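You operate a simulated robot arm through the tools that you are given. There is no shell and no other tool. Be economical: measure what you need, move in short steps, check, and stop when the job is done.

The job below is to be done with a simulated two-armed robot. You get a single attempt, and the scene is never put back.

JOB
Put the green box from the top of the packing counter on the top of the display table. Then take the soft brush and leave it on top of the clear cover. Then close the bottom drawer of the left chest. Keep to this order. Set down upright: green box.

Only the result counts: the job must be done as asked and must still hold three seconds after the hand-in. Knocking over, shifting, dropping, spilling or breaking anything else fails it. A push-on lid holds only when it is set on centred and level and pressed home; a screw cap is set on level and turned clockwise until tight.

ROBOT AND FRAMES
Two 7-joint arms with three-finger grippers on one trunk, on a base that drives. Base frame: it is fixed to the floor where the robot stands at the start and does not move with it; the origin is under the middle of the robot, x ahead of it, y to its left, z up. Lengths are in mm, angles in degrees, forces in N, time in s.
The left shoulder is at the start at [42, 154, 1007], the right one opposite. With the tool pointing down near the work surface each hand reaches from about 220 to 640 mm from the robot's upright axis, wherever it stands, measured 20 degrees to its own side. Places, roughly: bottom drawer of the left chest [-700, 3200, 600]; clear cover [-1000, -1000, 750]; soft brush [-500, -3000, 750]; top of the display table [-900, -1300, 800]. Payload 2.69 kg a hand.
The tool frame of a hand sits at the grasp point between the pads (the TCP): z along the fingers, y along the line on which they close. The tips reach 29 mm beyond it. The gripper opens to 120 mm. The gripper's body begins 78 mm behind the TCP.
Orientation is that of the tool frame in the base frame, as [roll, pitch, yaw] about the fixed x, y, z axes, in that order (R = Rz(yaw) Ry(pitch) Rx(roll)). With the fingers straight down and closing along the base's y, the tool's x points along the base's -x, its y along +y and its z along -z.

CONTROLS
- The arms move only by the tool play_rows. It takes "left_increments", "right_increments" or both (then of equal length, played together; a hand with none holds still); each is a list of rows, each a list of 7 numbers: the shift along the base's x, y, z in mm, then the turn, a rotation vector about the base's x, y, z in degrees, then the finger opening in mm, from 0 to 120. In form: [[x, y, z, wx, wy, wz, jaw], ...]. A call has 1 to 20 rows; each row shifts and turns the commanded pose from where the row before left it. Rows are played at 5 a second. More than 50 mm and 8.6 degrees between two rows, or a gripper value outside its range, and nothing of the call is played. A pose out of reach is approached as far as the arm can. The call stops where the force on the tool passes 40 N (or 10 N more than at its start, if that is more) or the arm is blocked; 0.2 s more then pass. The fingers move at their own pace and stop on an object; they squeeze with about 33 N. The grip force told is the motor's: it shows also when the fingers shut on nothing. Time passes only in rows, and 0.2 s behind the last, so rows that do not move let the fingers close. The reply holds the time, the measured pose of the TCP, the force on the tool along the base axes, the opening and the grip force, in the units named above and with some noise, with the torque about the TCP (base axes, N m) and any sound that the robot's microphone picked up, and new pictures: "views" is both (left out), scene, wrist or none (wrist: the cameras of the hands that moved).
- Cameras (640 x 400 px; columns grow to the right, rows downward): "scene" is now at [150.6, -31.8, 1203.8]; the picture's right is [-0.33, -0.94, 0.00], its down [-0.09, 0.03, -1.00] and it looks along [0.94, -0.33, -0.10] (base axes); focal length 214 px, centre (320, 200). "left" rides on the left gripper at [63, 0, -104] in its tool frame; the picture's right is [0.00, 1.00, 0.00], its down [-0.83, 0.00, -0.56] and it looks along [-0.56, 0.00, 0.83] (tool axes); focal length 275 px, centre (320, 200). "right" rides on the right gripper at [63, 0, -104] in its tool frame; the picture's right is [0.01, 1.00, 0.00], its down [-0.83, 0.00, -0.56] and it looks along [-0.56, 0.00, 0.83] (tool axes); focal length 275 px, centre (320, 200). There is no depth. A picture from a camera that has moved, and an enlarged one, comes with that camera's place and axes in the base frame and with its lens.
- move_column(by): slides the trunk up (or, below 0, down) by that many mm; the arms and the scene camera ride with it, the base frame stays. It gives what a move gives, with no picture.
- drive_base(legs): drives the robot by 1 to 6 legs, each [ahead, left, turn to the left] in mm, mm and degrees, along the robot's own axes; the way and the turn of a leg run together, so that a leg with both is an arc; at most 1500 mm and 180 degrees a leg. The arms and the cameras ride along, it lands a little off, and it stops where it bumps. It gives what a move gives, and a new picture of the scene camera.
- turn_head(pan, tilt): turns the head with the scene camera to pan (to the left, within 80 degrees either way) and tilt (down, from -29 to 69), counted from straight ahead of the robot. It gives what a move gives, and a new picture of the scene camera.
- close_up(camera, box): a new picture of the part [left, top, right, bottom] of that camera's present view, enlarged. The clock stands still meanwhile.
- sign_off(): hands the job in; it is judged then, once.

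Work in short steps. Places have to be worked out from the pictures, the camera data and where the tool is seen: move nearer, look again, correct. Check each grasp and each placing, and mend what went wrong. You have 165 turns and 260 pictures in all, those below and enlarged ones among them. Open the grippers and draw the arms clear of the work before you hand the job in, unless the task says otherwise; then end with one line.

The tools are called after ">>>" by a JSON object that holds its "name" and its "arguments". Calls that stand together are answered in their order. play_rows: Moves the arms, as the interface text tells. Its arguments: {"type":"object","properties":{"left_increments":{"type":"array","items":{"type":"array","items":{"type":"number"}}},"right_increments":{"type":"array","items":{"type":"array","items":{"type":"number"}}},"views":{"type":"string","enum":["both","scene","wrist","none"]}},"required":[]} The other tools are called the same way: move_column (by) slides the trunk up or down; drive_base (legs) drives the base; turn_head (pan, tilt) turns the head that bears the scene camera; close_up (camera, box) takes an enlarged picture of a part of a camera's view; sign_off () hands the job in.

At the start:

```text
time_s: 0.0
left_ee_pos: [278.7, 26.7, 1145.6]
left_orientation: [-180.0, 0.0, 180.0]
left_contact_force: [0.1, 0.2, -0.8]
left_ft_torque: [-0.01, 0.03, 0.02]
left_opening: 120.0
left_finger_force: 0.0
right_ee_pos: [295.1, -280.3, 1054.1]
right_orientation: [180.0, 0.0, 180.0]
right_contact_force: [-0.3, -0.5, -0.5]
right_ft_torque: [0.02, -0.01, 0.01]
right_opening: 120.1
right_finger_force: 0.1
trunk travel left (down, up): [-375.0, 63.0]
robot x, y, heading: [-0.1, -1.7, 0.3]
head pan, tilt: [-19.3, 5.6]
```

scene: 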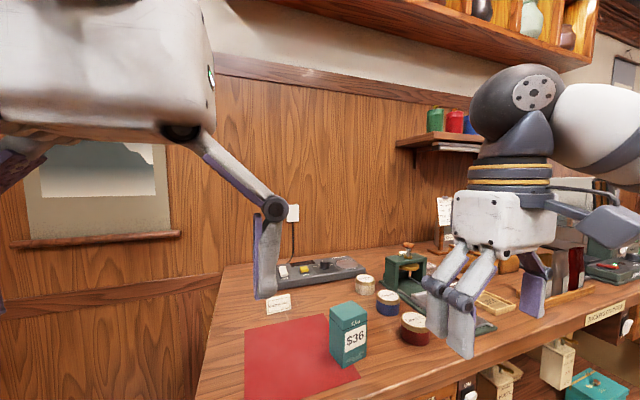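
right: 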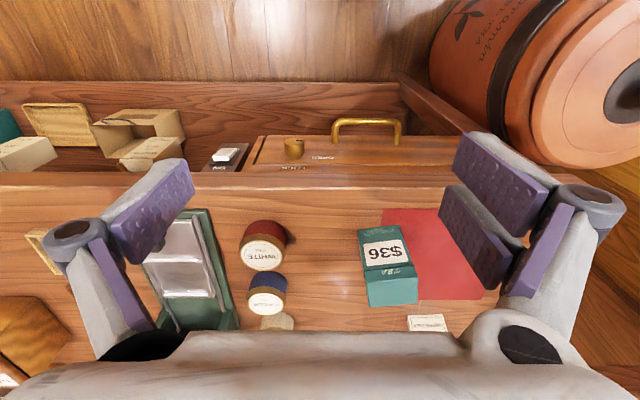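
left: 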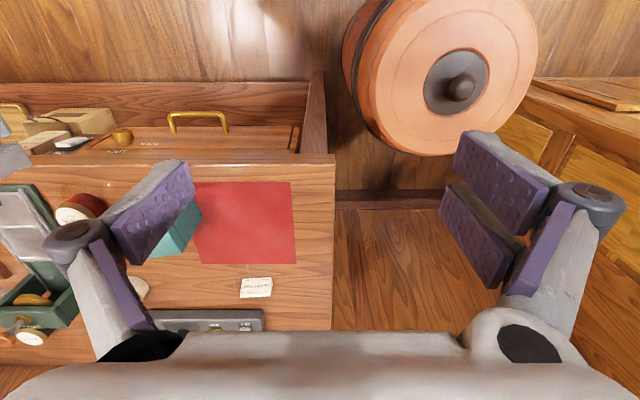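

The teal $36 box looks to be at about (485,-202), top near 960. I enlarge it and look around to make sure this is the right one.

>>> {"name": "close_up", "arguments": {"camera": "scene", "box": [220, 220, 540, 400]}}

>>> {"name": "close_up", "arguments": {"camera": "right", "box": [200, 180, 520, 360]}}

>>> {"name": "turn_head", "arguments": {"pan": -50, "tilt": 25}}

```text
2.00 times, centred on (380, 310) of scene
camera zoom: at [150.6, -31.8, 1203.8], right [-0.33, -0.94, 0.0], down [-0.09, 0.03, -1.0], along [0.94, -0.33, -0.1], focal length 429 px, centre (200, -20)
```

zoom: 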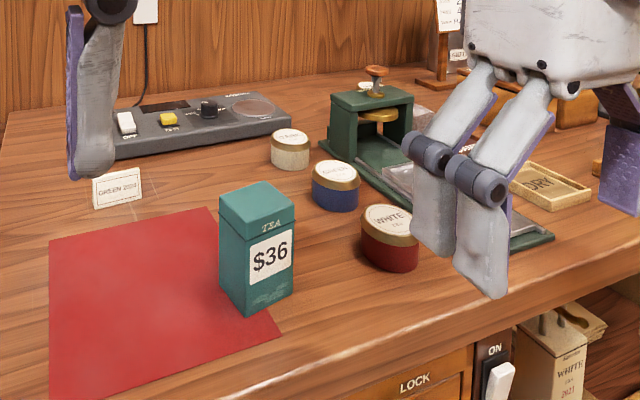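

```text
2.00 times, centred on (360, 270) of right
camera zoom: at [231.7, -279.5, 1159.4], right [-0.01, 1.0, 0.0], down [0.83, 0.0, 0.56], along [0.56, 0.0, -0.83], focal length 551 px, centre (240, 60)
```

zoom: 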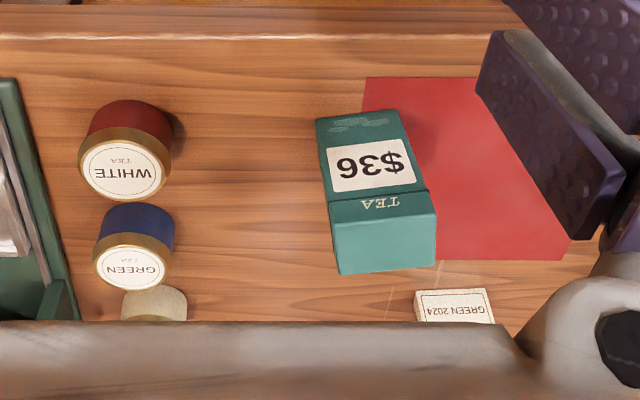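

```text
time_s: 1.0
left_ee_pos: [280.1, 27.2, 1145.1]
left_orientation: [-179.9, -0.1, 179.9]
left_contact_force: [-0.1, 0.1, 0.2]
left_ft_torque: [0.03, -0.03, 0.01]
left_opening: 120.2
left_finger_force: 0.0
right_ee_pos: [292.7, -280.7, 1053.7]
right_orientation: [180.0, 0.0, -179.9]
right_contact_force: [-0.2, -1.3, 0.1]
right_ft_torque: [0.02, 0.02, -0.01]
right_opening: 119.9
right_finger_force: 0.1
trunk travel left (down, up): [-375.0, 63.0]
robot x, y, heading: [-2.2, 1.6, -0.1]
head pan, tilt: [-50.0, 25.0]
camera scene: at [123.1, -71.8, 1172.4], right [-0.77, -0.64, 0.0], down [-0.27, 0.32, -0.91], along [0.58, -0.69, -0.42], focal length 214 px, centre (320, 200)
```

scene: 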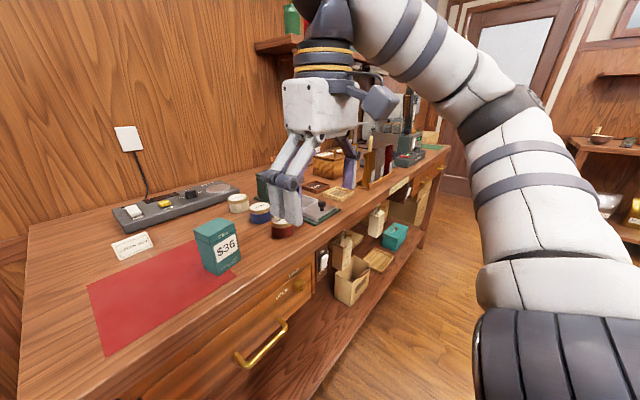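

That teal $36 box is the green box, centre about (483,-199), yaw about +10°. I move the right hand above it and turn it to match.

>>> {"name": "play_rows", "arguments": {"right_increments": [[40, 20, 0, 0, 0, 5, 120], [40, 20, 0, 0, 0, 5, 120], [40, 20, 0, 0, 0, 0, 120], [40, 15, 0, 0, 0, 0, 120], [29, 6, 0, 0, 0, 0, 120], [0, 0, 0, 0, 0, 0, 120]], "views": "wrist"}}

>>> {"name": "turn_head", "arguments": {"pan": -25, "tilt": 30}}

```text
time_s: 2.4
left_ee_pos: [279.7, 25.9, 1144.5]
left_orientation: [179.9, 0.0, 179.9]
left_contact_force: [-0.5, -0.5, 0.7]
left_ft_torque: [-0.05, -0.05, 0.01]
left_opening: 120.1
left_finger_force: 0.1
right_ee_pos: [482.3, -199.1, 1057.4]
right_orientation: [179.9, 0.1, -169.9]
right_contact_force: [-0.2, -0.5, 0.9]
right_ft_torque: [0.01, -0.05, 0.0]
right_opening: 119.9
right_finger_force: 0.1
trunk travel left (down, up): [-375.0, 63.0]
robot x, y, heading: [0.3, -2.9, -0.1]
head pan, tilt: [-50.0, 25.0]
camera right: at [420.8, -210.1, 1162.3], right [-0.18, 0.98, 0.0], down [0.82, 0.15, 0.56], along [0.55, 0.1, -0.83], focal length 275 px, centre (320, 200)
```

right: 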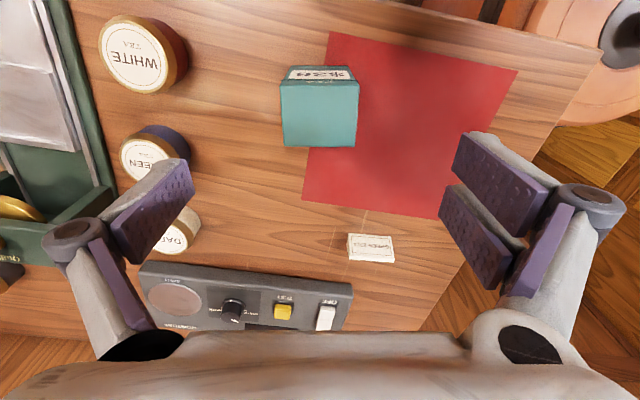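

```text
time_s: 3.2
left_ee_pos: [279.9, 26.3, 1144.4]
left_orientation: [179.9, 0.0, 180.0]
left_contact_force: [6.3, 22.1, -7.2]
left_ft_torque: [-2.56, 0.14, -1.9]
left_opening: 119.9
left_finger_force: 0.1
right_ee_pos: [482.3, -199.6, 1057.5]
right_orientation: [-180.0, 0.0, -170.0]
right_contact_force: [-0.5, 1.2, 0.6]
right_ft_torque: [0.01, -0.01, 0.0]
right_opening: 120.2
right_finger_force: 0.0
trunk travel left (down, up): [-375.0, 63.0]
robot x, y, heading: [3.7, -0.1, -0.2]
head pan, tilt: [-25.0, 30.0]
camera scene: at [144.1, -43.4, 1165.0], right [-0.46, -0.89, 0.0], down [-0.44, 0.23, -0.87], along [0.77, -0.4, -0.49], focal length 214 px, centre (320, 200)
```

scene: 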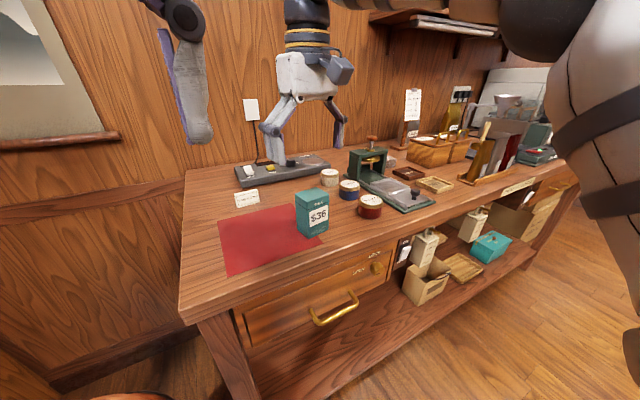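

Box centre confirmed about (481,-199), orientation matched. The left hand shows a side load (something near it), so I ease it outward while lowering the right hand straight down.

>>> {"name": "play_rows", "arguments": {"left_increments": [[0, 30, 0, 0, 0, 0, 120], [0, 30, 0, 0, 0, 0, 120], [0, 30, 0, 0, 0, 0, 120], [0, 30, 0, 0, 0, 0, 120], [0, 0, 0, 0, 0, 0, 120]], "right_increments": [[-1, 0, -30, 0, 0, 0, 120], [0, 0, -30, 0, 0, 0, 120], [0, 0, -30, 0, 0, 0, 120], [0, 0, -30, 0, 0, 0, 120], [0, 0, -22, 0, 0, 0, 120]]}}

```text
time_s: 4.5
left_ee_pos: [280.9, 143.4, 1139.4]
left_orientation: [-180.0, 0.0, 179.9]
left_contact_force: [-0.2, -0.2, -0.1]
left_ft_torque: [0.01, 0.02, -0.02]
left_opening: 120.0
left_finger_force: 0.0
left hand out of reach, approached as far as the arm can: row 4
right_ee_pos: [483.7, -199.3, 911.0]
right_orientation: [180.0, 0.0, -170.0]
right_contact_force: [0.2, -0.1, -0.9]
right_ft_torque: [0.03, 0.01, -0.03]
right_opening: 120.0
right_finger_force: 0.1
trunk travel left (down, up): [-375.0, 63.0]
robot x, y, heading: [-2.1, -1.4, -0.1]
head pan, tilt: [-25.0, 30.0]
camera scene: at [145.9, -39.8, 1164.4], right [-0.42, -0.91, 0.0], down [-0.45, 0.21, -0.87], along [0.78, -0.37, -0.5], focal length 214 px, centre (320, 200)
camera right: at [421.9, -210.7, 1017.0], right [-0.18, 0.98, 0.0], down [0.82, 0.15, 0.56], along [0.55, 0.1, -0.83], focal length 275 px, centre (320, 200)
camera left: at [217.1, 145.3, 1243.1], right [0.0, 1.0, 0.0], down [0.83, 0.0, 0.56], along [0.56, 0.0, -0.83], focal length 275 px, centre (320, 200)
```

scene: 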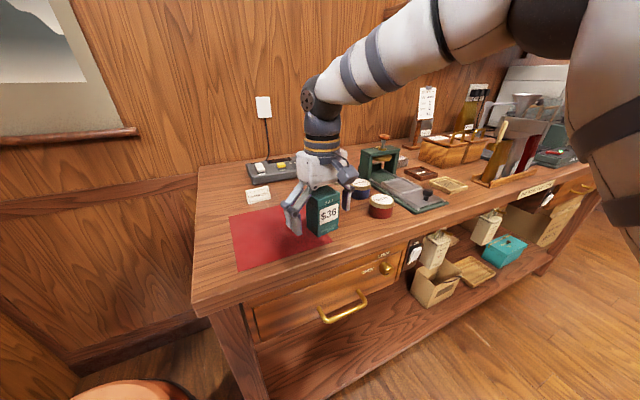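
right: 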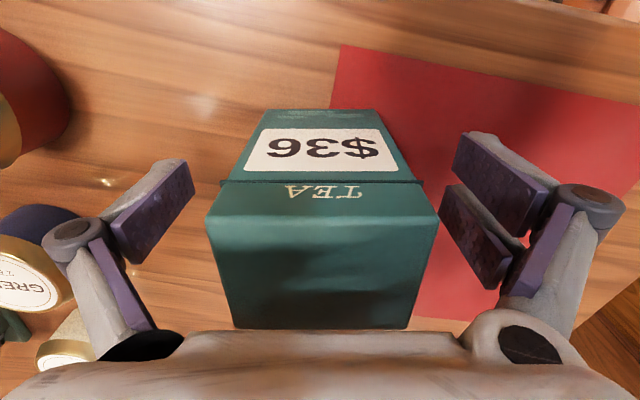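
left: 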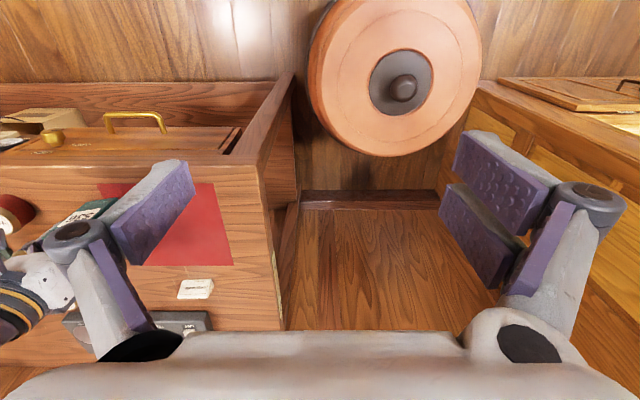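

The box sits between the fingers. Close on it and lift a little.

>>> {"name": "play_rows", "arguments": {"right_increments": [[0, 0, 0, 0, 0, 0, 30], [0, 0, 0, 0, 0, 0, 30], [0, 0, 0, 0, 0, 0, 30], [0, 0, 0, 0, 0, 0, 30]], "views": "none"}}

>>> {"name": "play_rows", "arguments": {"right_increments": [[0, 0, 20, 0, 0, 0, 30], [0, 0, 30, 0, 0, 0, 30], [0, 0, 40, 0, 0, 0, 30], [0, 0, 40, 0, 0, 0, 30], [0, 0, 0, 0, 0, 0, 30]]}}

```text
time_s: 5.5
left_ee_pos: [280.2, 144.7, 1140.1]
left_orientation: [-179.9, 0.1, 180.0]
left_contact_force: [0.1, -0.3, -0.8]
left_ft_torque: [0.0, 0.03, 0.01]
left_opening: 119.9
left_finger_force: 0.0
right_ee_pos: [483.7, -199.5, 912.2]
right_orientation: [-179.9, 0.0, -170.0]
right_contact_force: [0.7, -0.3, 4.6]
right_ft_torque: [0.12, 0.02, 0.01]
right_opening: 53.4
right_finger_force: 33.2
trunk travel left (down, up): [-375.0, 63.0]
robot x, y, heading: [-1.3, -1.6, 0.1]
head pan, tilt: [-25.0, 30.0]
```

```text
time_s: 6.7
left_ee_pos: [281.2, 144.3, 1140.5]
left_orientation: [-179.9, -0.1, -180.0]
left_contact_force: [0.7, -0.3, 1.0]
left_ft_torque: [-0.02, -0.02, -0.01]
left_opening: 119.8
left_finger_force: 0.0
right_ee_pos: [485.0, -196.8, 1043.0]
right_orientation: [-180.0, 0.0, -169.9]
right_contact_force: [0.1, -0.1, -0.1]
right_ft_torque: [0.01, 0.01, -0.02]
right_opening: 53.2
right_finger_force: 33.3
trunk travel left (down, up): [-375.0, 63.0]
robot x, y, heading: [-0.7, 0.9, -0.0]
head pan, tilt: [-25.0, 30.0]
camera scene: at [146.0, -39.8, 1164.3], right [-0.42, -0.91, 0.0], down [-0.45, 0.21, -0.87], along [0.78, -0.37, -0.5], focal length 214 px, centre (320, 200)
camera right: at [423.2, -207.9, 1148.2], right [-0.18, 0.98, 0.0], down [0.82, 0.15, 0.56], along [0.55, 0.1, -0.83], focal length 275 px, centre (320, 200)
```

scene: 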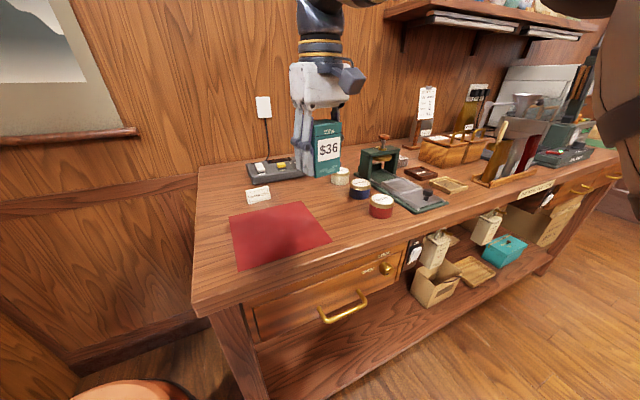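
right: 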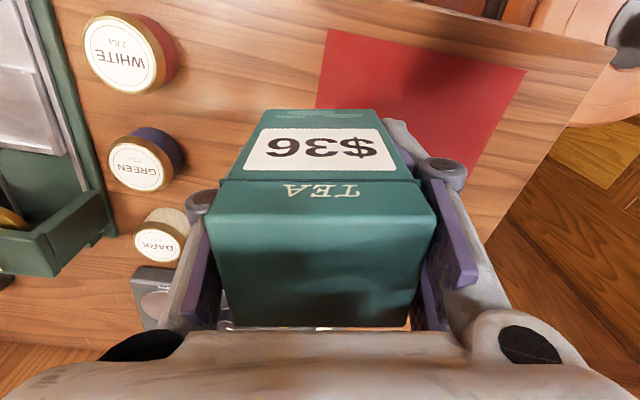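

Held firmly. Retract the box toward the robot and look to the right for a path.

>>> {"name": "play_rows", "arguments": {"right_increments": [[0, 0, 40, 0, 0, 0, 30], [-40, -10, 20, 0, 0, 0, 30], [-45, -15, 0, 0, 0, 0, 30], [-45, -15, 0, 0, 0, 0, 30], [-45, -15, 0, 0, 0, 0, 30], [-20, 0, 0, 0, 0, 0, 30], [0, 0, 0, 0, 0, 0, 30]], "views": "none"}}

>>> {"name": "turn_head", "arguments": {"pan": -80, "tilt": 20}}

```text
time_s: 8.2
left_ee_pos: [280.9, 142.7, 1138.7]
left_orientation: [-179.9, 0.0, 179.9]
left_contact_force: [0.4, 0.4, 0.8]
left_ft_torque: [-0.01, 0.0, 0.01]
left_opening: 120.0
left_finger_force: 0.1
right_ee_pos: [295.3, -242.5, 1086.7]
right_orientation: [179.9, 0.0, -169.9]
right_contact_force: [0.4, -0.3, -0.5]
right_ft_torque: [-0.01, -0.01, 0.0]
right_opening: 53.0
right_finger_force: 32.8
right hand out of reach, approached as far as the arm can: row 5, 6
trunk travel left (down, up): [-375.0, 63.0]
robot x, y, heading: [-0.7, 0.6, -0.2]
head pan, tilt: [-25.0, 30.0]
```

```text
time_s: 9.5
left_ee_pos: [281.1, 144.4, 1140.6]
left_orientation: [-179.9, 0.1, 179.9]
left_contact_force: [-0.5, 0.8, -0.5]
left_ft_torque: [-0.01, 0.0, 0.0]
left_opening: 120.0
left_finger_force: 0.0
right_ee_pos: [295.5, -243.0, 1087.5]
right_orientation: [179.9, 0.0, -169.9]
right_contact_force: [-0.6, 0.4, 0.0]
right_ft_torque: [0.0, -0.02, -0.03]
right_opening: 53.2
right_finger_force: 33.2
trunk travel left (down, up): [-375.0, 63.0]
robot x, y, heading: [-1.2, -3.1, 0.2]
head pan, tilt: [-80.0, 20.0]
camera scene: at [80.1, -93.0, 1180.4], right [-0.98, -0.17, 0.0], down [-0.06, 0.34, -0.94], along [0.16, -0.93, -0.34], focal length 214 px, centre (320, 200)
```

scene: 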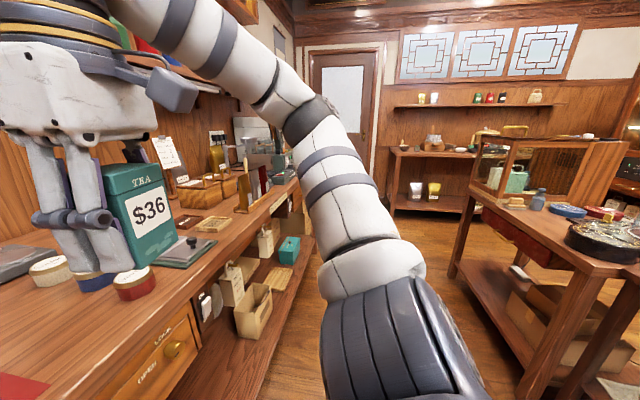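

The table with goods lies to the right-rear. I turn right 90° in place.

>>> {"name": "turn_head", "arguments": {"pan": 0, "tilt": 25}}

>>> {"name": "drive_base", "arguments": {"legs": [[-150, 0, 0], [0, 0, -90]]}}

```text
time_s: 11.0
left_ee_pos: [281.1, 144.2, 1139.8]
left_orientation: [-179.9, 0.1, 179.9]
left_contact_force: [0.3, 0.3, 0.0]
left_ft_torque: [0.05, 0.03, 0.02]
left_opening: 120.2
left_finger_force: 0.2
right_ee_pos: [293.7, -243.5, 1087.1]
right_orientation: [179.9, 0.1, -170.1]
right_contact_force: [0.0, 0.4, 0.6]
right_ft_torque: [0.0, 0.04, -0.01]
right_opening: 53.2
right_finger_force: 33.4
trunk travel left (down, up): [-375.0, 63.0]
robot x, y, heading: [-3.0, -1.7, 0.0]
head pan, tilt: [0.0, 25.0]
camera scene: at [156.0, -1.4, 1172.4], right [0.0, -1.0, 0.0], down [-0.42, 0.0, -0.91], along [0.91, 0.0, -0.42], focal length 214 px, centre (320, 200)
```

scene: 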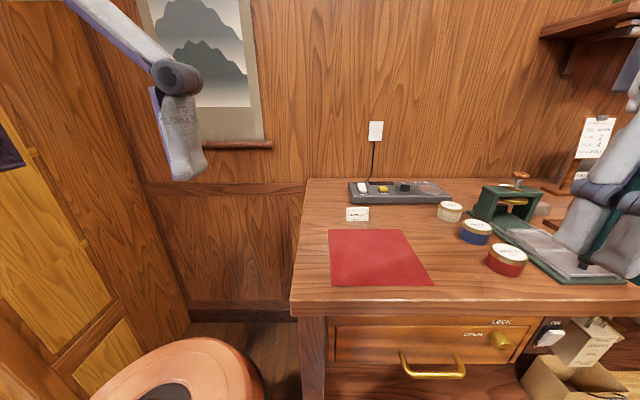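

```text
time_s: 16.2
left_ee_pos: [-11.6, -282.9, 1139.8]
left_orientation: [-180.0, 0.1, 89.0]
left_contact_force: [0.6, 0.4, -0.4]
left_ft_torque: [0.01, 0.0, -0.01]
left_opening: 120.2
left_finger_force: 0.0
right_ee_pos: [-399.3, -290.1, 1087.2]
right_orientation: [179.8, 0.1, 99.0]
right_contact_force: [-0.4, -0.5, -0.7]
right_ft_torque: [0.01, -0.01, 0.01]
right_opening: 53.2
right_finger_force: 33.4
trunk travel left (down, up): [-375.0, 63.0]
robot x, y, heading: [-147.9, -1.9, -90.7]
head pan, tilt: [0.0, 25.0]
camera scene: at [-153.0, -157.2, 1172.4], right [-1.0, 0.02, 0.0], down [0.01, 0.42, -0.91], along [-0.02, -0.91, -0.42], focal length 214 px, centre (320, 200)
```

scene: 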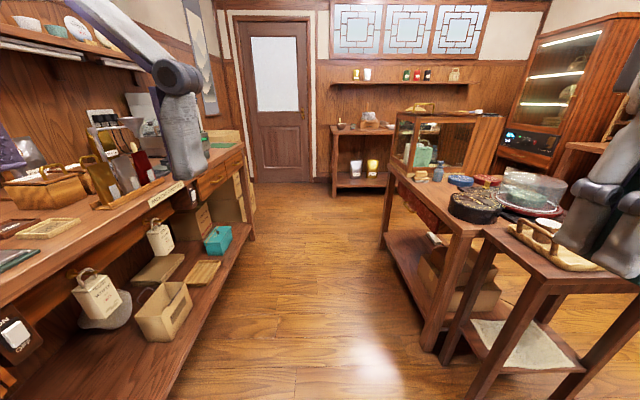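

The display table stands ahead-right with a dome-like clear cover near it. Zooming in.

>>> {"name": "close_up", "arguments": {"camera": "scene", "box": [380, 90, 620, 270]}}

>>> {"name": "turn_head", "arguments": {"pan": -40, "tilt": 25}}

```text
2.22 times, centred on (500, 180) of scene
camera zoom: at [-153.0, -157.2, 1172.4], right [-1.0, 0.02, 0.0], down [0.01, 0.42, -0.91], along [-0.02, -0.91, -0.42], focal length 477 px, centre (-80, 244)
```

zoom: 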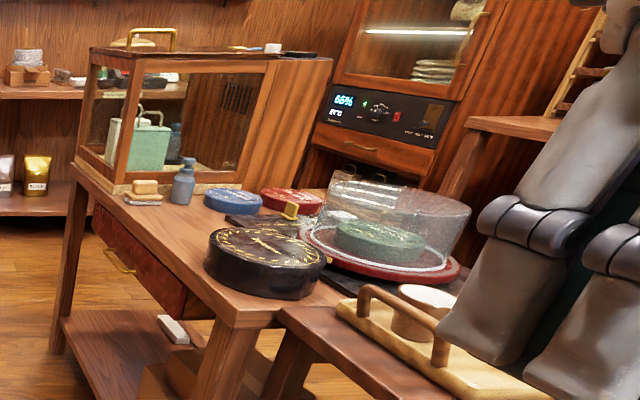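

```text
time_s: 17.3
left_ee_pos: [-10.0, -282.6, 1140.0]
left_orientation: [-179.8, 0.0, 89.0]
left_contact_force: [0.4, -0.8, 0.1]
left_ft_torque: [0.02, 0.01, 0.02]
left_opening: 120.0
left_finger_force: 0.1
right_ee_pos: [-398.5, -291.1, 1088.2]
right_orientation: [179.9, 0.1, 99.0]
right_contact_force: [0.3, 0.1, -0.9]
right_ft_torque: [0.01, -0.02, 0.03]
right_opening: 53.4
right_finger_force: 33.2
trunk travel left (down, up): [-375.0, 63.0]
robot x, y, heading: [-152.0, 1.0, -91.2]
head pan, tilt: [-40.0, 25.0]
camera scene: at [-211.7, -134.6, 1172.4], right [-0.76, 0.66, 0.0], down [0.28, 0.32, -0.91], along [-0.59, -0.68, -0.42], focal length 214 px, centre (320, 200)
```

scene: 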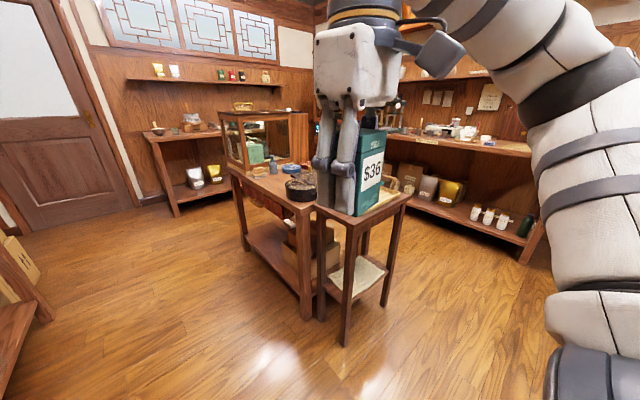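

Free strip on the table's aisle-side edge looks near (-660,-1010). I drive down the aisle centre, then turn to face the table.

>>> {"name": "drive_base", "arguments": {"legs": [[0, 80, 0], [1160, 0, 0], [0, 0, -89]]}}

```text
time_s: 27.8
left_ee_pos: [-370.4, -1318.1, 1139.7]
left_orientation: [-179.9, 0.0, 1.9]
left_contact_force: [0.1, 0.9, 0.2]
left_ft_torque: [0.0, 0.0, 0.0]
left_opening: 119.9
left_finger_force: 0.1
right_ee_pos: [-395.9, -931.2, 1087.0]
right_orientation: [179.9, 0.1, 11.7]
right_contact_force: [0.0, -0.7, 0.3]
right_ft_torque: [-0.02, 0.0, -0.01]
right_opening: 53.4
right_finger_force: 32.4
trunk travel left (down, up): [-375.0, 63.0]
robot x, y, heading: [-92.6, -1166.4, -178.2]
head pan, tilt: [-40.0, 25.0]
camera scene: at [-230.5, -1111.0, 1172.4], right [0.62, 0.79, 0.0], down [0.33, -0.26, -0.91], along [-0.71, 0.56, -0.42], focal length 214 px, centre (320, 200)
```

scene: 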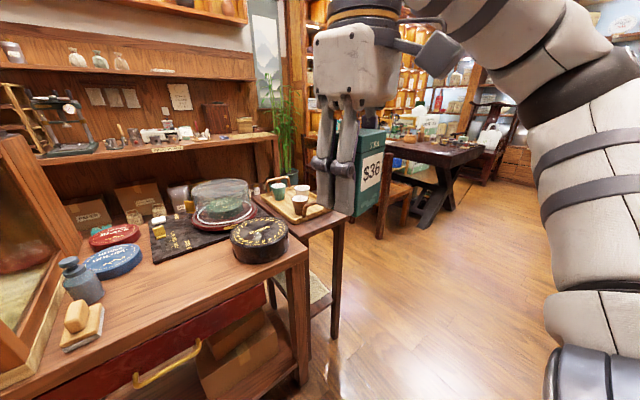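

Now I look straight at the table to measure the free area.

>>> {"name": "turn_head", "arguments": {"pan": 0, "tilt": 35}}

>>> {"name": "close_up", "arguments": {"camera": "right", "box": [0, 0, 640, 400]}}

```text
time_s: 28.9
left_ee_pos: [-370.3, -1318.2, 1138.9]
left_orientation: [-179.9, 0.0, 1.8]
left_contact_force: [0.3, 0.2, -0.3]
left_ft_torque: [0.01, 0.02, 0.0]
left_opening: 119.8
left_finger_force: 0.0
right_ee_pos: [-396.8, -931.5, 1086.7]
right_orientation: [179.9, 0.1, 11.8]
right_contact_force: [0.6, -0.2, -0.5]
right_ft_torque: [0.0, 0.01, -0.01]
right_opening: 53.4
right_finger_force: 32.5
trunk travel left (down, up): [-375.0, 63.0]
robot x, y, heading: [-97.1, -1162.7, -178.2]
head pan, tilt: [0.0, 35.0]
camera scene: at [-246.2, -1170.7, 1156.6], right [-0.03, 1.0, 0.0], down [0.57, 0.02, -0.82], along [-0.82, -0.03, -0.57], focal length 214 px, centre (320, 200)
```

scene: 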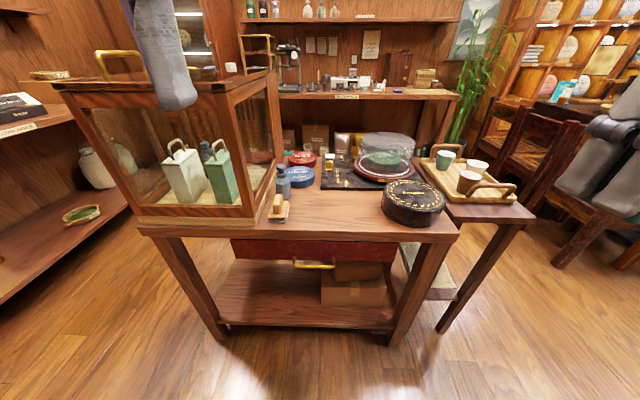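

```text
1.00 times, centred on (320, 200) of right (not enlarged: the box is as wide or as high as the picture)
camera zoom: at [-334.4, -917.4, 1192.2], right [0.21, -0.98, 0.0], down [-0.81, -0.17, 0.56], along [-0.54, -0.12, -0.83], focal length 275 px, centre (320, 200)
```

zoom: 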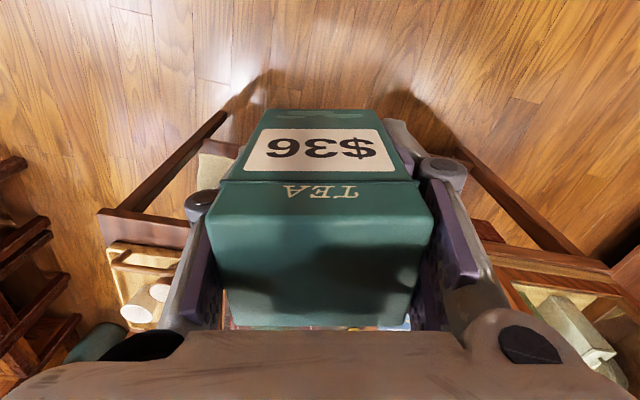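

Table top ≈ 797 high; free spot around (-690,-1140), between the black tin and the little block. I drive so that it lies ahead-right of the robot.

>>> {"name": "drive_base", "arguments": {"legs": [[0, 174, 0], [110, 0, 0]]}}

```text
time_s: 31.7
left_ee_pos: [-476.0, -1493.7, 1138.4]
left_orientation: [180.0, 0.1, 1.8]
left_contact_force: [0.4, 0.8, -0.1]
left_ft_torque: [-0.01, -0.05, 0.0]
left_opening: 120.2
left_finger_force: 0.1
right_ee_pos: [-502.4, -1107.6, 1087.0]
right_orientation: [180.0, 0.1, 11.7]
right_contact_force: [-0.5, 0.6, -1.7]
right_ft_torque: [0.02, -0.04, 0.0]
right_opening: 53.1
right_finger_force: 33.2
trunk travel left (down, up): [-375.0, 63.0]
robot x, y, heading: [-201.1, -1342.2, -178.3]
head pan, tilt: [0.0, 35.0]
camera scene: at [-351.9, -1347.3, 1156.5], right [-0.03, 1.0, 0.0], down [0.57, 0.02, -0.82], along [-0.82, -0.02, -0.57], focal length 214 px, centre (320, 200)
```

scene: 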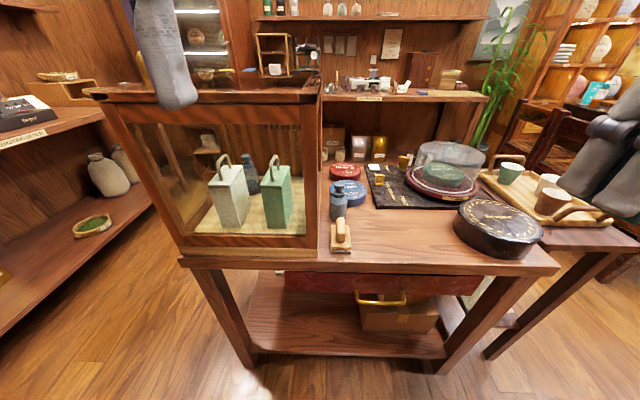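

Target centre (-715,-1155). Moving the box over it at height, then checking.

>>> {"name": "play_rows", "arguments": {"right_increments": [[-43, -9, 0, 0, 0, 0, 30], [-43, -9, 0, 0, 0, 0, 30], [-43, -9, 0, 0, 0, 0, 30], [-42, -10, -20, 0, 0, 0, 30], [-42, -10, -40, 0, 0, 0, 30], [0, 0, -40, 0, 0, 0, 30], [0, 0, -40, 0, 0, 0, 30], [0, 0, 0, 0, 0, 0, 30]]}}

```text
refused: row 5 steps farther than a row can; nothing moved
```

>>> {"name": "play_rows", "arguments": {"right_increments": [[-43, -9, 0, 0, 0, 0, 30], [-43, -9, 0, 0, 0, 0, 30], [-43, -9, 0, 0, 0, 0, 30], [-42, -10, -20, 0, 0, 0, 30], [-42, -10, -20, 0, 0, 0, 30], [0, 0, -40, 0, 0, 0, 30], [0, 0, -40, 0, 0, 0, 30], [0, 0, 0, 0, 0, 0, 30]]}}

```text
time_s: 33.5
left_ee_pos: [-474.7, -1493.1, 1140.4]
left_orientation: [-180.0, 0.2, 1.7]
left_contact_force: [0.2, 0.6, 0.5]
left_ft_torque: [0.01, 0.01, 0.01]
left_opening: 119.7
left_finger_force: 0.1
right_ee_pos: [-715.7, -1155.6, 966.6]
right_orientation: [179.9, 0.1, 11.7]
right_contact_force: [0.6, 0.6, -0.5]
right_ft_torque: [-0.03, 0.01, 0.0]
right_opening: 53.3
right_finger_force: 33.0
trunk travel left (down, up): [-375.0, 63.0]
robot x, y, heading: [-198.8, -1344.0, -178.6]
head pan, tilt: [0.0, 35.0]
camera scene: at [-350.8, -1347.2, 1156.7], right [-0.03, 1.0, 0.0], down [0.57, 0.02, -0.82], along [-0.82, -0.02, -0.57], focal length 214 px, centre (320, 200)
camera right: at [-652.8, -1141.7, 1071.2], right [0.21, -0.98, 0.0], down [-0.81, -0.17, 0.56], along [-0.55, -0.12, -0.83], focal length 275 px, centre (320, 200)
```

scene: 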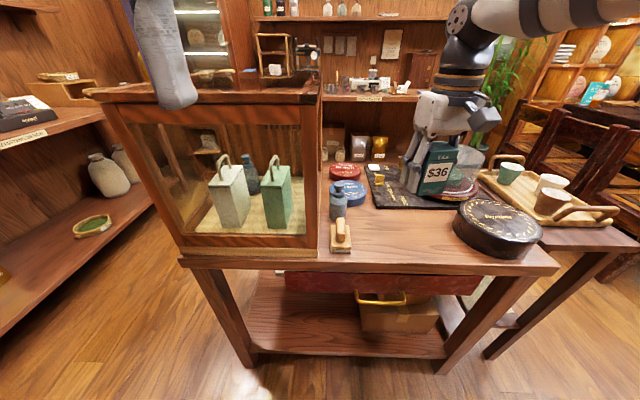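
right: 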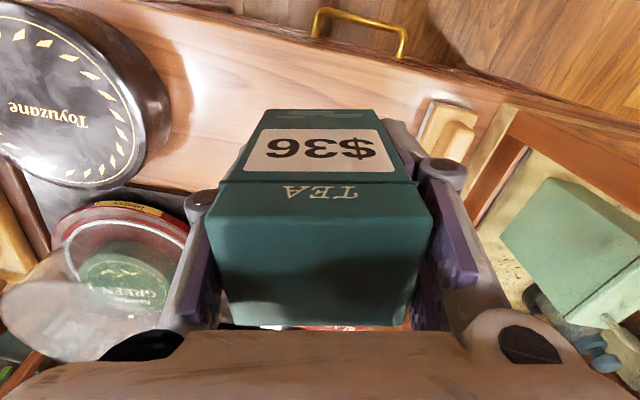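

Wrist view puts the table edge a bit closer to the box than I'd like, so I shift 45 mm further in, then lower.

>>> {"name": "play_rows", "arguments": {"right_increments": [[-25, 0, 0, 0, 0, 0, 30], [-20, 0, -10, 0, 0, 0, 30], [0, 0, -30, 0, 0, 0, 30], [0, 0, -30, 0, 0, 0, 30], [0, 0, -20, 0, 0, 0, 30], [0, 0, 0, 0, 0, 0, 30]]}}

```text
time_s: 34.9
left_ee_pos: [-475.6, -1492.4, 1139.8]
left_orientation: [-179.9, 0.2, 1.8]
left_contact_force: [0.7, 0.0, -0.3]
left_ft_torque: [0.01, -0.03, 0.02]
left_opening: 119.8
left_finger_force: 0.0
right_ee_pos: [-759.0, -1154.1, 875.2]
right_orientation: [179.8, 0.0, 11.8]
right_contact_force: [-0.8, 0.4, -0.6]
right_ft_torque: [-0.01, -0.04, 0.01]
right_opening: 53.0
right_finger_force: 32.9
trunk travel left (down, up): [-375.0, 63.0]
robot x, y, heading: [-198.1, -1341.7, -178.2]
head pan, tilt: [0.0, 35.0]
camera scene: at [-351.0, -1347.3, 1156.6], right [-0.03, 1.0, 0.0], down [0.57, 0.02, -0.82], along [-0.82, -0.02, -0.57], focal length 214 px, centre (320, 200)
camera right: at [-696.3, -1141.2, 980.7], right [0.21, -0.98, 0.0], down [-0.81, -0.17, 0.56], along [-0.55, -0.12, -0.83], focal length 275 px, centre (320, 200)
```

scene: 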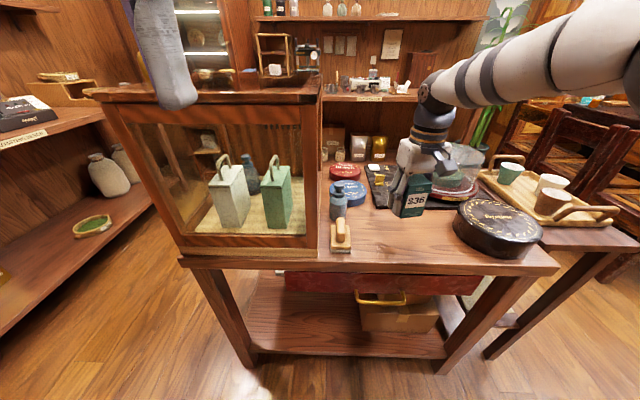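
right: 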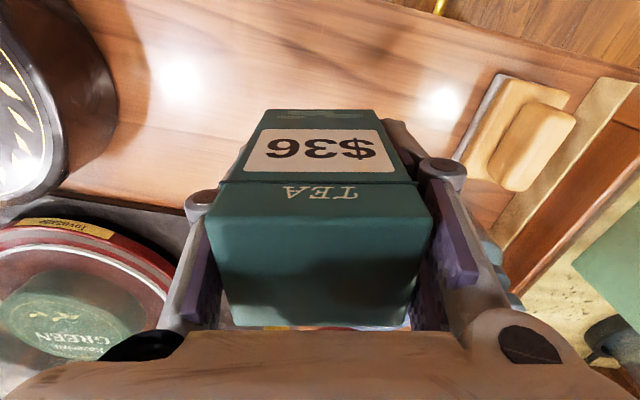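

Clear of mat, tin and block. Lower slowly until contact shows.

>>> {"name": "play_rows", "arguments": {"right_increments": [[0, 0, -10, 0, 0, 0, 30], [0, 0, -8, 0, 0, 0, 30], [0, 0, -5, 0, 0, 0, 30], [0, 0, -3, 0, 0, 0, 30], [0, 0, -3, 0, 0, 0, 30], [0, 0, 0, 0, 0, 0, 30]], "views": "scene"}}

```text
time_s: 36.3
left_ee_pos: [-474.6, -1493.9, 1140.8]
left_orientation: [-180.0, 0.2, 1.8]
left_contact_force: [0.6, -0.1, -0.6]
left_ft_torque: [0.02, -0.04, 0.02]
left_opening: 120.1
left_finger_force: 0.1
right_ee_pos: [-759.9, -1154.7, 847.3]
right_orientation: [180.0, 0.2, 11.7]
right_contact_force: [-0.4, -0.2, -1.1]
right_ft_torque: [0.0, -0.01, 0.0]
right_opening: 53.1
right_finger_force: 33.1
trunk travel left (down, up): [-375.0, 63.0]
robot x, y, heading: [-202.2, -1338.0, -178.4]
head pan, tilt: [0.0, 35.0]
camera scene: at [-351.0, -1347.3, 1156.6], right [-0.03, 1.0, 0.0], down [0.57, 0.02, -0.82], along [-0.82, -0.02, -0.57], focal length 214 px, centre (320, 200)
```

scene: 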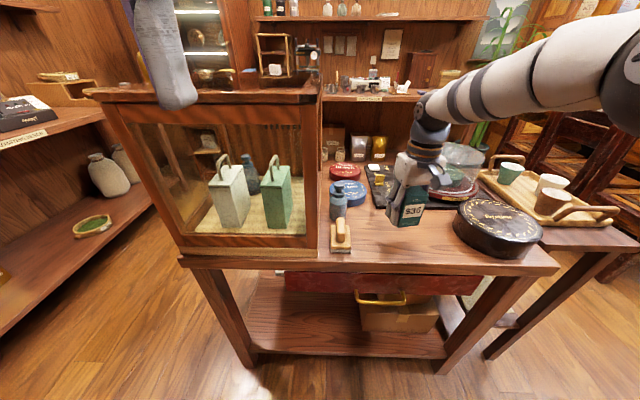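

>>> {"name": "play_rows", "arguments": {"right_increments": [[0, 0, -4, 0, 0, 0, 30], [0, 0, -3, 0, 0, 0, 30], [0, 0, -3, 0, 0, 0, 30], [0, 0, 0, 0, 0, 0, 30]], "views": "wrist"}}

>>> {"name": "close_up", "arguments": {"camera": "scene", "box": [320, 130, 480, 250]}}

```text
time_s: 37.3
left_ee_pos: [-475.8, -1493.5, 1140.7]
left_orientation: [-179.9, 0.0, 1.8]
left_contact_force: [-0.1, 0.5, 0.3]
left_ft_torque: [-0.01, 0.01, 0.02]
left_opening: 120.3
left_finger_force: 0.0
right_ee_pos: [-757.4, -1153.4, 837.5]
right_orientation: [179.8, 0.1, 11.7]
right_contact_force: [0.2, -0.6, -1.1]
right_ft_torque: [-0.03, -0.02, 0.0]
right_opening: 53.2
right_finger_force: 32.7
trunk travel left (down, up): [-375.0, 63.0]
robot x, y, heading: [-198.2, -1337.9, -178.3]
head pan, tilt: [0.0, 35.0]
camera right: at [-696.2, -1140.5, 942.8], right [0.21, -0.98, 0.0], down [-0.81, -0.17, 0.56], along [-0.54, -0.12, -0.83], focal length 275 px, centre (320, 200)
```

right: 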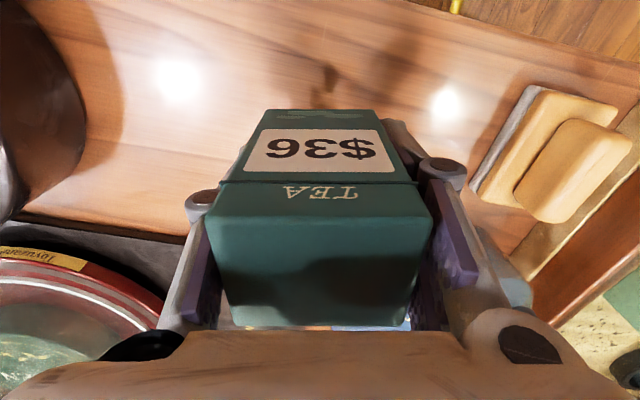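

```text
3.33 times, centred on (400, 190) of scene
camera zoom: at [-351.0, -1347.3, 1156.6], right [-0.03, 1.0, 0.0], down [0.57, 0.02, -0.82], along [-0.82, -0.02, -0.57], focal length 715 px, centre (53, 233)
```

zoom: 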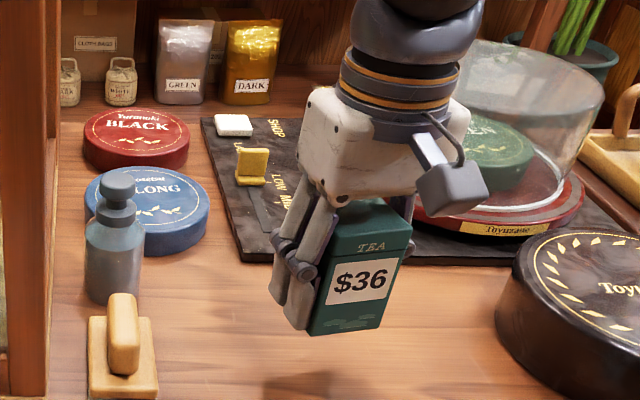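

Still airborne; continuing down in small steps.

>>> {"name": "play_rows", "arguments": {"right_increments": [[0, 0, -4, 0, 0, 0, 30], [0, 0, -4, 0, 0, 0, 30], [0, 0, -4, 0, 0, 0, 30], [0, 0, -4, 0, 0, 0, 30], [0, 0, -4, 0, 0, 0, 30], [0, 0, 0, 0, 0, 0, 30]], "views": "wrist"}}

```text
time_s: 38.7
left_ee_pos: [-475.0, -1493.0, 1139.5]
left_orientation: [-179.9, 0.1, 1.7]
left_contact_force: [0.4, 0.4, -0.2]
left_ft_torque: [-0.02, -0.02, -0.03]
left_opening: 120.1
left_finger_force: 0.0
right_ee_pos: [-758.4, -1154.7, 817.7]
right_orientation: [179.9, 0.1, 11.7]
right_contact_force: [-0.2, 0.7, -1.4]
right_ft_torque: [-0.04, 0.0, 0.0]
right_opening: 53.3
right_finger_force: 32.9
trunk travel left (down, up): [-375.0, 63.0]
robot x, y, heading: [-199.0, -1342.8, -178.0]
head pan, tilt: [0.0, 35.0]
camera right: at [-696.7, -1141.2, 923.0], right [0.21, -0.98, 0.0], down [-0.81, -0.17, 0.56], along [-0.55, -0.12, -0.83], focal length 275 px, centre (320, 200)
```

right: 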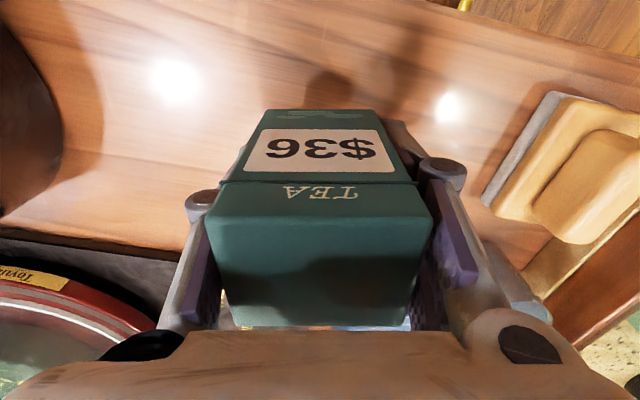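

>>> {"name": "play_rows", "arguments": {"right_increments": [[0, 0, -4, 0, 0, 0, 30], [0, 0, -4, 0, 0, 0, 30], [0, 0, -4, 0, 0, 0, 30], [0, 0, -4, 0, 0, 0, 30], [0, 0, -4, 0, 0, 0, 30], [0, 0, -4, 0, 0, 0, 30], [0, 0, 0, 0, 0, 0, 30]], "views": "wrist"}}

```text
time_s: 40.3
left_ee_pos: [-475.5, -1493.7, 1139.2]
left_orientation: [-179.8, 0.1, 1.7]
left_contact_force: [0.4, -0.9, 0.2]
left_ft_torque: [-0.02, -0.02, 0.05]
left_opening: 120.0
left_finger_force: 0.0
right_ee_pos: [-758.8, -1154.1, 793.4]
right_orientation: [179.9, 0.1, 11.6]
right_contact_force: [1.0, -0.5, -0.2]
right_ft_torque: [0.0, 0.02, 0.02]
right_opening: 53.1
right_finger_force: 32.9
trunk travel left (down, up): [-375.0, 63.0]
robot x, y, heading: [-199.1, -1341.4, -178.2]
head pan, tilt: [0.0, 35.0]
camera right: at [-696.0, -1140.3, 899.0], right [0.21, -0.98, 0.0], down [-0.81, -0.17, 0.56], along [-0.54, -0.12, -0.83], focal length 275 px, centre (320, 200)
```

right: 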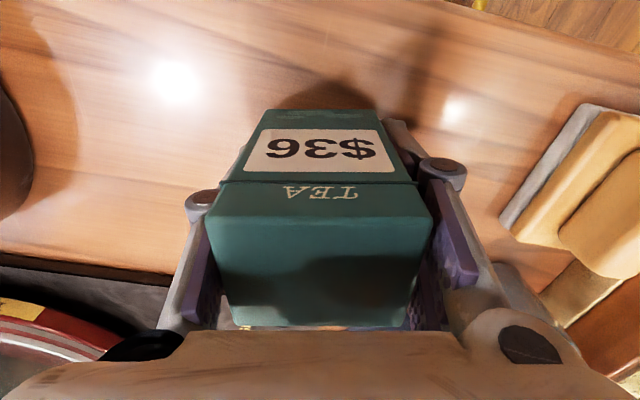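

>>> {"name": "play_rows", "arguments": {"right_increments": [[0, 0, -4, 0, 0, 0, 30], [0, 0, -3, 0, 0, 0, 30], [0, 0, -3, 0, 0, 0, 30], [0, 0, -3, 0, 0, 0, 30], [0, 0, -3, 0, 0, 0, 30], [0, 0, -3, 0, 0, 0, 30], [0, 0, 0, 0, 0, 0, 30]], "views": "wrist"}}

```text
time_s: 41.9
left_ee_pos: [-473.4, -1495.1, 1139.4]
left_orientation: [-179.9, 0.2, 1.6]
left_contact_force: [0.4, -0.1, -0.6]
left_ft_torque: [-0.01, 0.03, 0.0]
left_opening: 120.2
left_finger_force: 0.1
right_ee_pos: [-759.0, -1153.9, 777.1]
right_orientation: [-180.0, 0.5, 11.6]
right_contact_force: [-2.2, 3.0, 34.2]
right_ft_torque: [0.12, 0.12, -0.07]
right_opening: 53.7
right_finger_force: 33.3
trunk travel left (down, up): [-375.0, 63.0]
robot x, y, heading: [-201.5, -1340.4, -178.1]
head pan, tilt: [0.0, 35.0]
camera right: at [-695.9, -1141.0, 882.8], right [0.21, -0.98, 0.0], down [-0.81, -0.17, 0.56], along [-0.55, -0.12, -0.83], focal length 275 px, centre (320, 200)
```

right: 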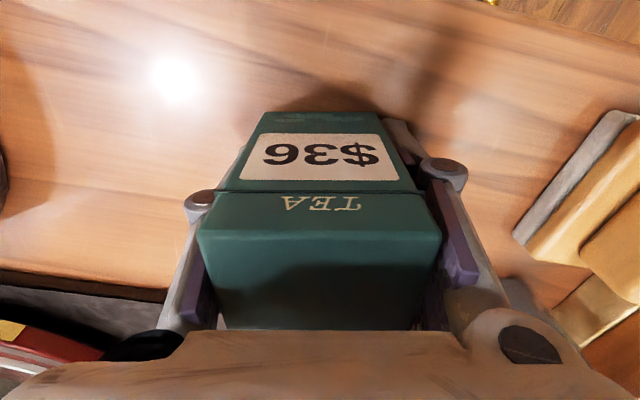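

Contact made (34 N). Relieve slightly and release to 90 mm, then rise straight up.

>>> {"name": "play_rows", "arguments": {"right_increments": [[0, 0, 2, 0, 0, 0, 30], [0, 0, 0, 0, 0, 0, 58], [0, 0, 0, 0, 0, 0, 90], [0, 0, 0, 0, 0, 0, 90]], "views": "none"}}

>>> {"name": "play_rows", "arguments": {"right_increments": [[0, 0, 30, 0, 0, 0, 90], [0, 0, 40, 0, 0, 0, 90], [0, 0, 45, 0, 0, 0, 90], [0, 0, 45, 0, 0, 0, 90], [0, 0, 45, 0, 0, 0, 90], [0, 0, 45, 0, 0, 0, 90], [0, 0, 0, 0, 0, 0, 90]]}}

```text
time_s: 42.9
left_ee_pos: [-475.6, -1493.9, 1138.8]
left_orientation: [-179.9, 0.0, 1.6]
left_contact_force: [-0.1, 0.1, 0.7]
left_ft_torque: [0.0, 0.02, 0.02]
left_opening: 119.9
left_finger_force: 0.1
right_ee_pos: [-756.9, -1154.0, 775.1]
right_orientation: [179.9, -0.1, 11.6]
right_contact_force: [0.5, 0.2, -0.1]
right_ft_torque: [-0.02, -0.02, 0.01]
right_opening: 90.0
right_finger_force: 0.0
trunk travel left (down, up): [-375.0, 63.0]
robot x, y, heading: [-200.3, -1340.3, -178.5]
head pan, tilt: [0.0, 35.0]
```

```text
time_s: 44.5
left_ee_pos: [-475.1, -1494.1, 1140.7]
left_orientation: [-179.9, 0.0, 1.7]
left_contact_force: [0.2, -0.4, -0.9]
left_ft_torque: [-0.01, -0.01, 0.02]
left_opening: 119.8
left_finger_force: 0.1
right_ee_pos: [-755.6, -1155.9, 1026.9]
right_orientation: [179.8, 0.1, 11.7]
right_contact_force: [0.1, -0.3, 0.1]
right_ft_torque: [0.0, -0.04, 0.03]
right_opening: 89.8
right_finger_force: 0.1
right hand out of reach, approached as far as the arm can: row 6
trunk travel left (down, up): [-375.0, 63.0]
robot x, y, heading: [-200.6, -1341.4, -178.1]
head pan, tilt: [0.0, 35.0]
camera scene: at [-351.0, -1347.2, 1156.6], right [-0.03, 1.0, 0.0], down [0.57, 0.02, -0.82], along [-0.82, -0.02, -0.57], focal length 214 px, centre (320, 200)
camera right: at [-693.3, -1142.4, 1131.4], right [0.21, -0.98, 0.0], down [-0.81, -0.17, 0.56], along [-0.54, -0.12, -0.83], focal length 275 px, centre (320, 200)
```

scene: 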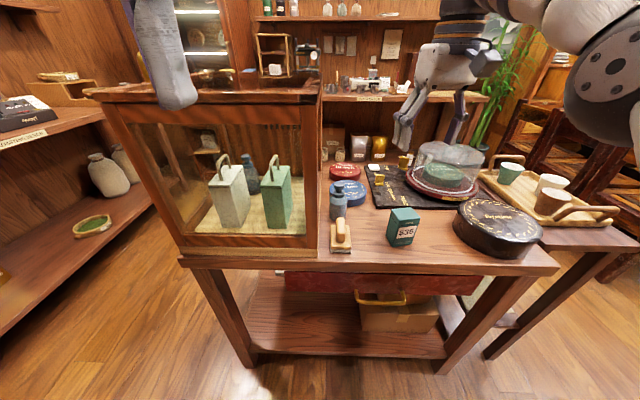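
right: 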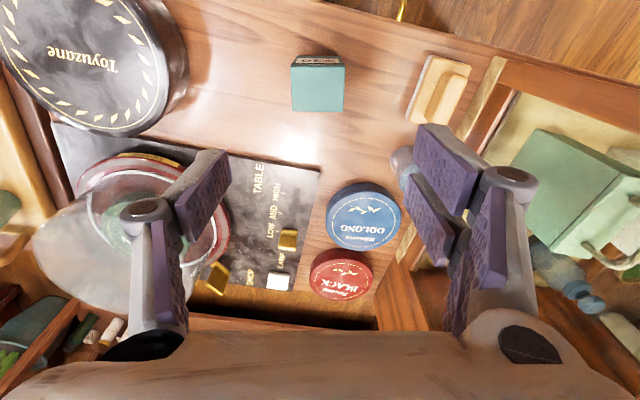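

The box stands upright on the display table. Now retract the arm and look toward the far shelf (left) where the brush should be.

>>> {"name": "play_rows", "arguments": {"right_increments": [[40, 0, 10, 0, 0, 0, 90], [45, 10, 10, 0, 0, 0, 90], [45, 10, 10, 0, 0, 0, 90], [45, 10, 10, 0, 0, 0, 90], [45, 10, 10, 0, 0, 0, 90], [30, 10, 10, 0, 0, 0, 90], [0, 0, 0, 0, 0, 0, 90]], "views": "none"}}

>>> {"name": "turn_head", "arguments": {"pan": 75, "tilt": 15}}

```text
time_s: 46.1
left_ee_pos: [-475.8, -1494.5, 1138.9]
left_orientation: [-180.0, 0.0, 1.7]
left_contact_force: [0.0, -0.5, 0.0]
left_ft_torque: [-0.01, 0.02, 0.01]
left_opening: 120.1
left_finger_force: 0.0
right_ee_pos: [-503.6, -1104.5, 1083.4]
right_orientation: [179.9, 0.1, 11.8]
right_contact_force: [0.9, 0.1, 0.6]
right_ft_torque: [0.0, -0.02, 0.01]
right_opening: 90.2
right_finger_force: 0.1
trunk travel left (down, up): [-375.0, 63.0]
robot x, y, heading: [-201.9, -1340.5, -178.3]
head pan, tilt: [0.0, 35.0]
```

```text
time_s: 47.5
left_ee_pos: [-474.4, -1494.0, 1139.0]
left_orientation: [-179.8, 0.1, 1.7]
left_contact_force: [-0.1, -0.6, 0.0]
left_ft_torque: [-0.01, 0.0, -0.01]
left_opening: 119.7
left_finger_force: 0.1
right_ee_pos: [-505.5, -1103.9, 1082.5]
right_orientation: [179.9, 0.2, 11.7]
right_contact_force: [-0.6, 0.3, 0.0]
right_ft_torque: [-0.01, 0.04, 0.01]
right_opening: 89.9
right_finger_force: 0.0
trunk travel left (down, up): [-375.0, 63.0]
robot x, y, heading: [-202.6, -1342.1, -178.2]
head pan, tilt: [75.0, 15.0]
camera scene: at [-284.6, -1435.6, 1188.6], right [-0.97, 0.23, 0.0], down [0.06, 0.25, -0.97], along [-0.22, -0.94, -0.26], focal length 214 px, centre (320, 200)
```

scene: 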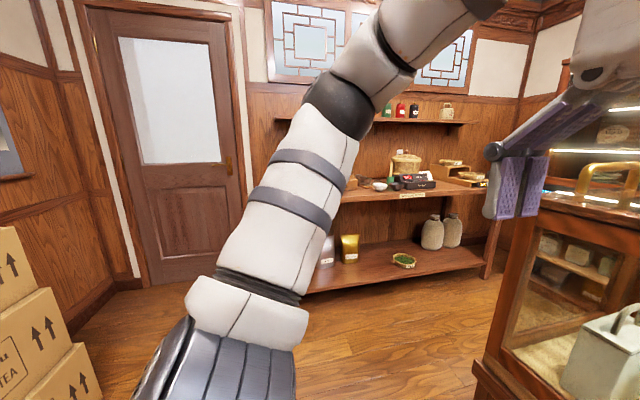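

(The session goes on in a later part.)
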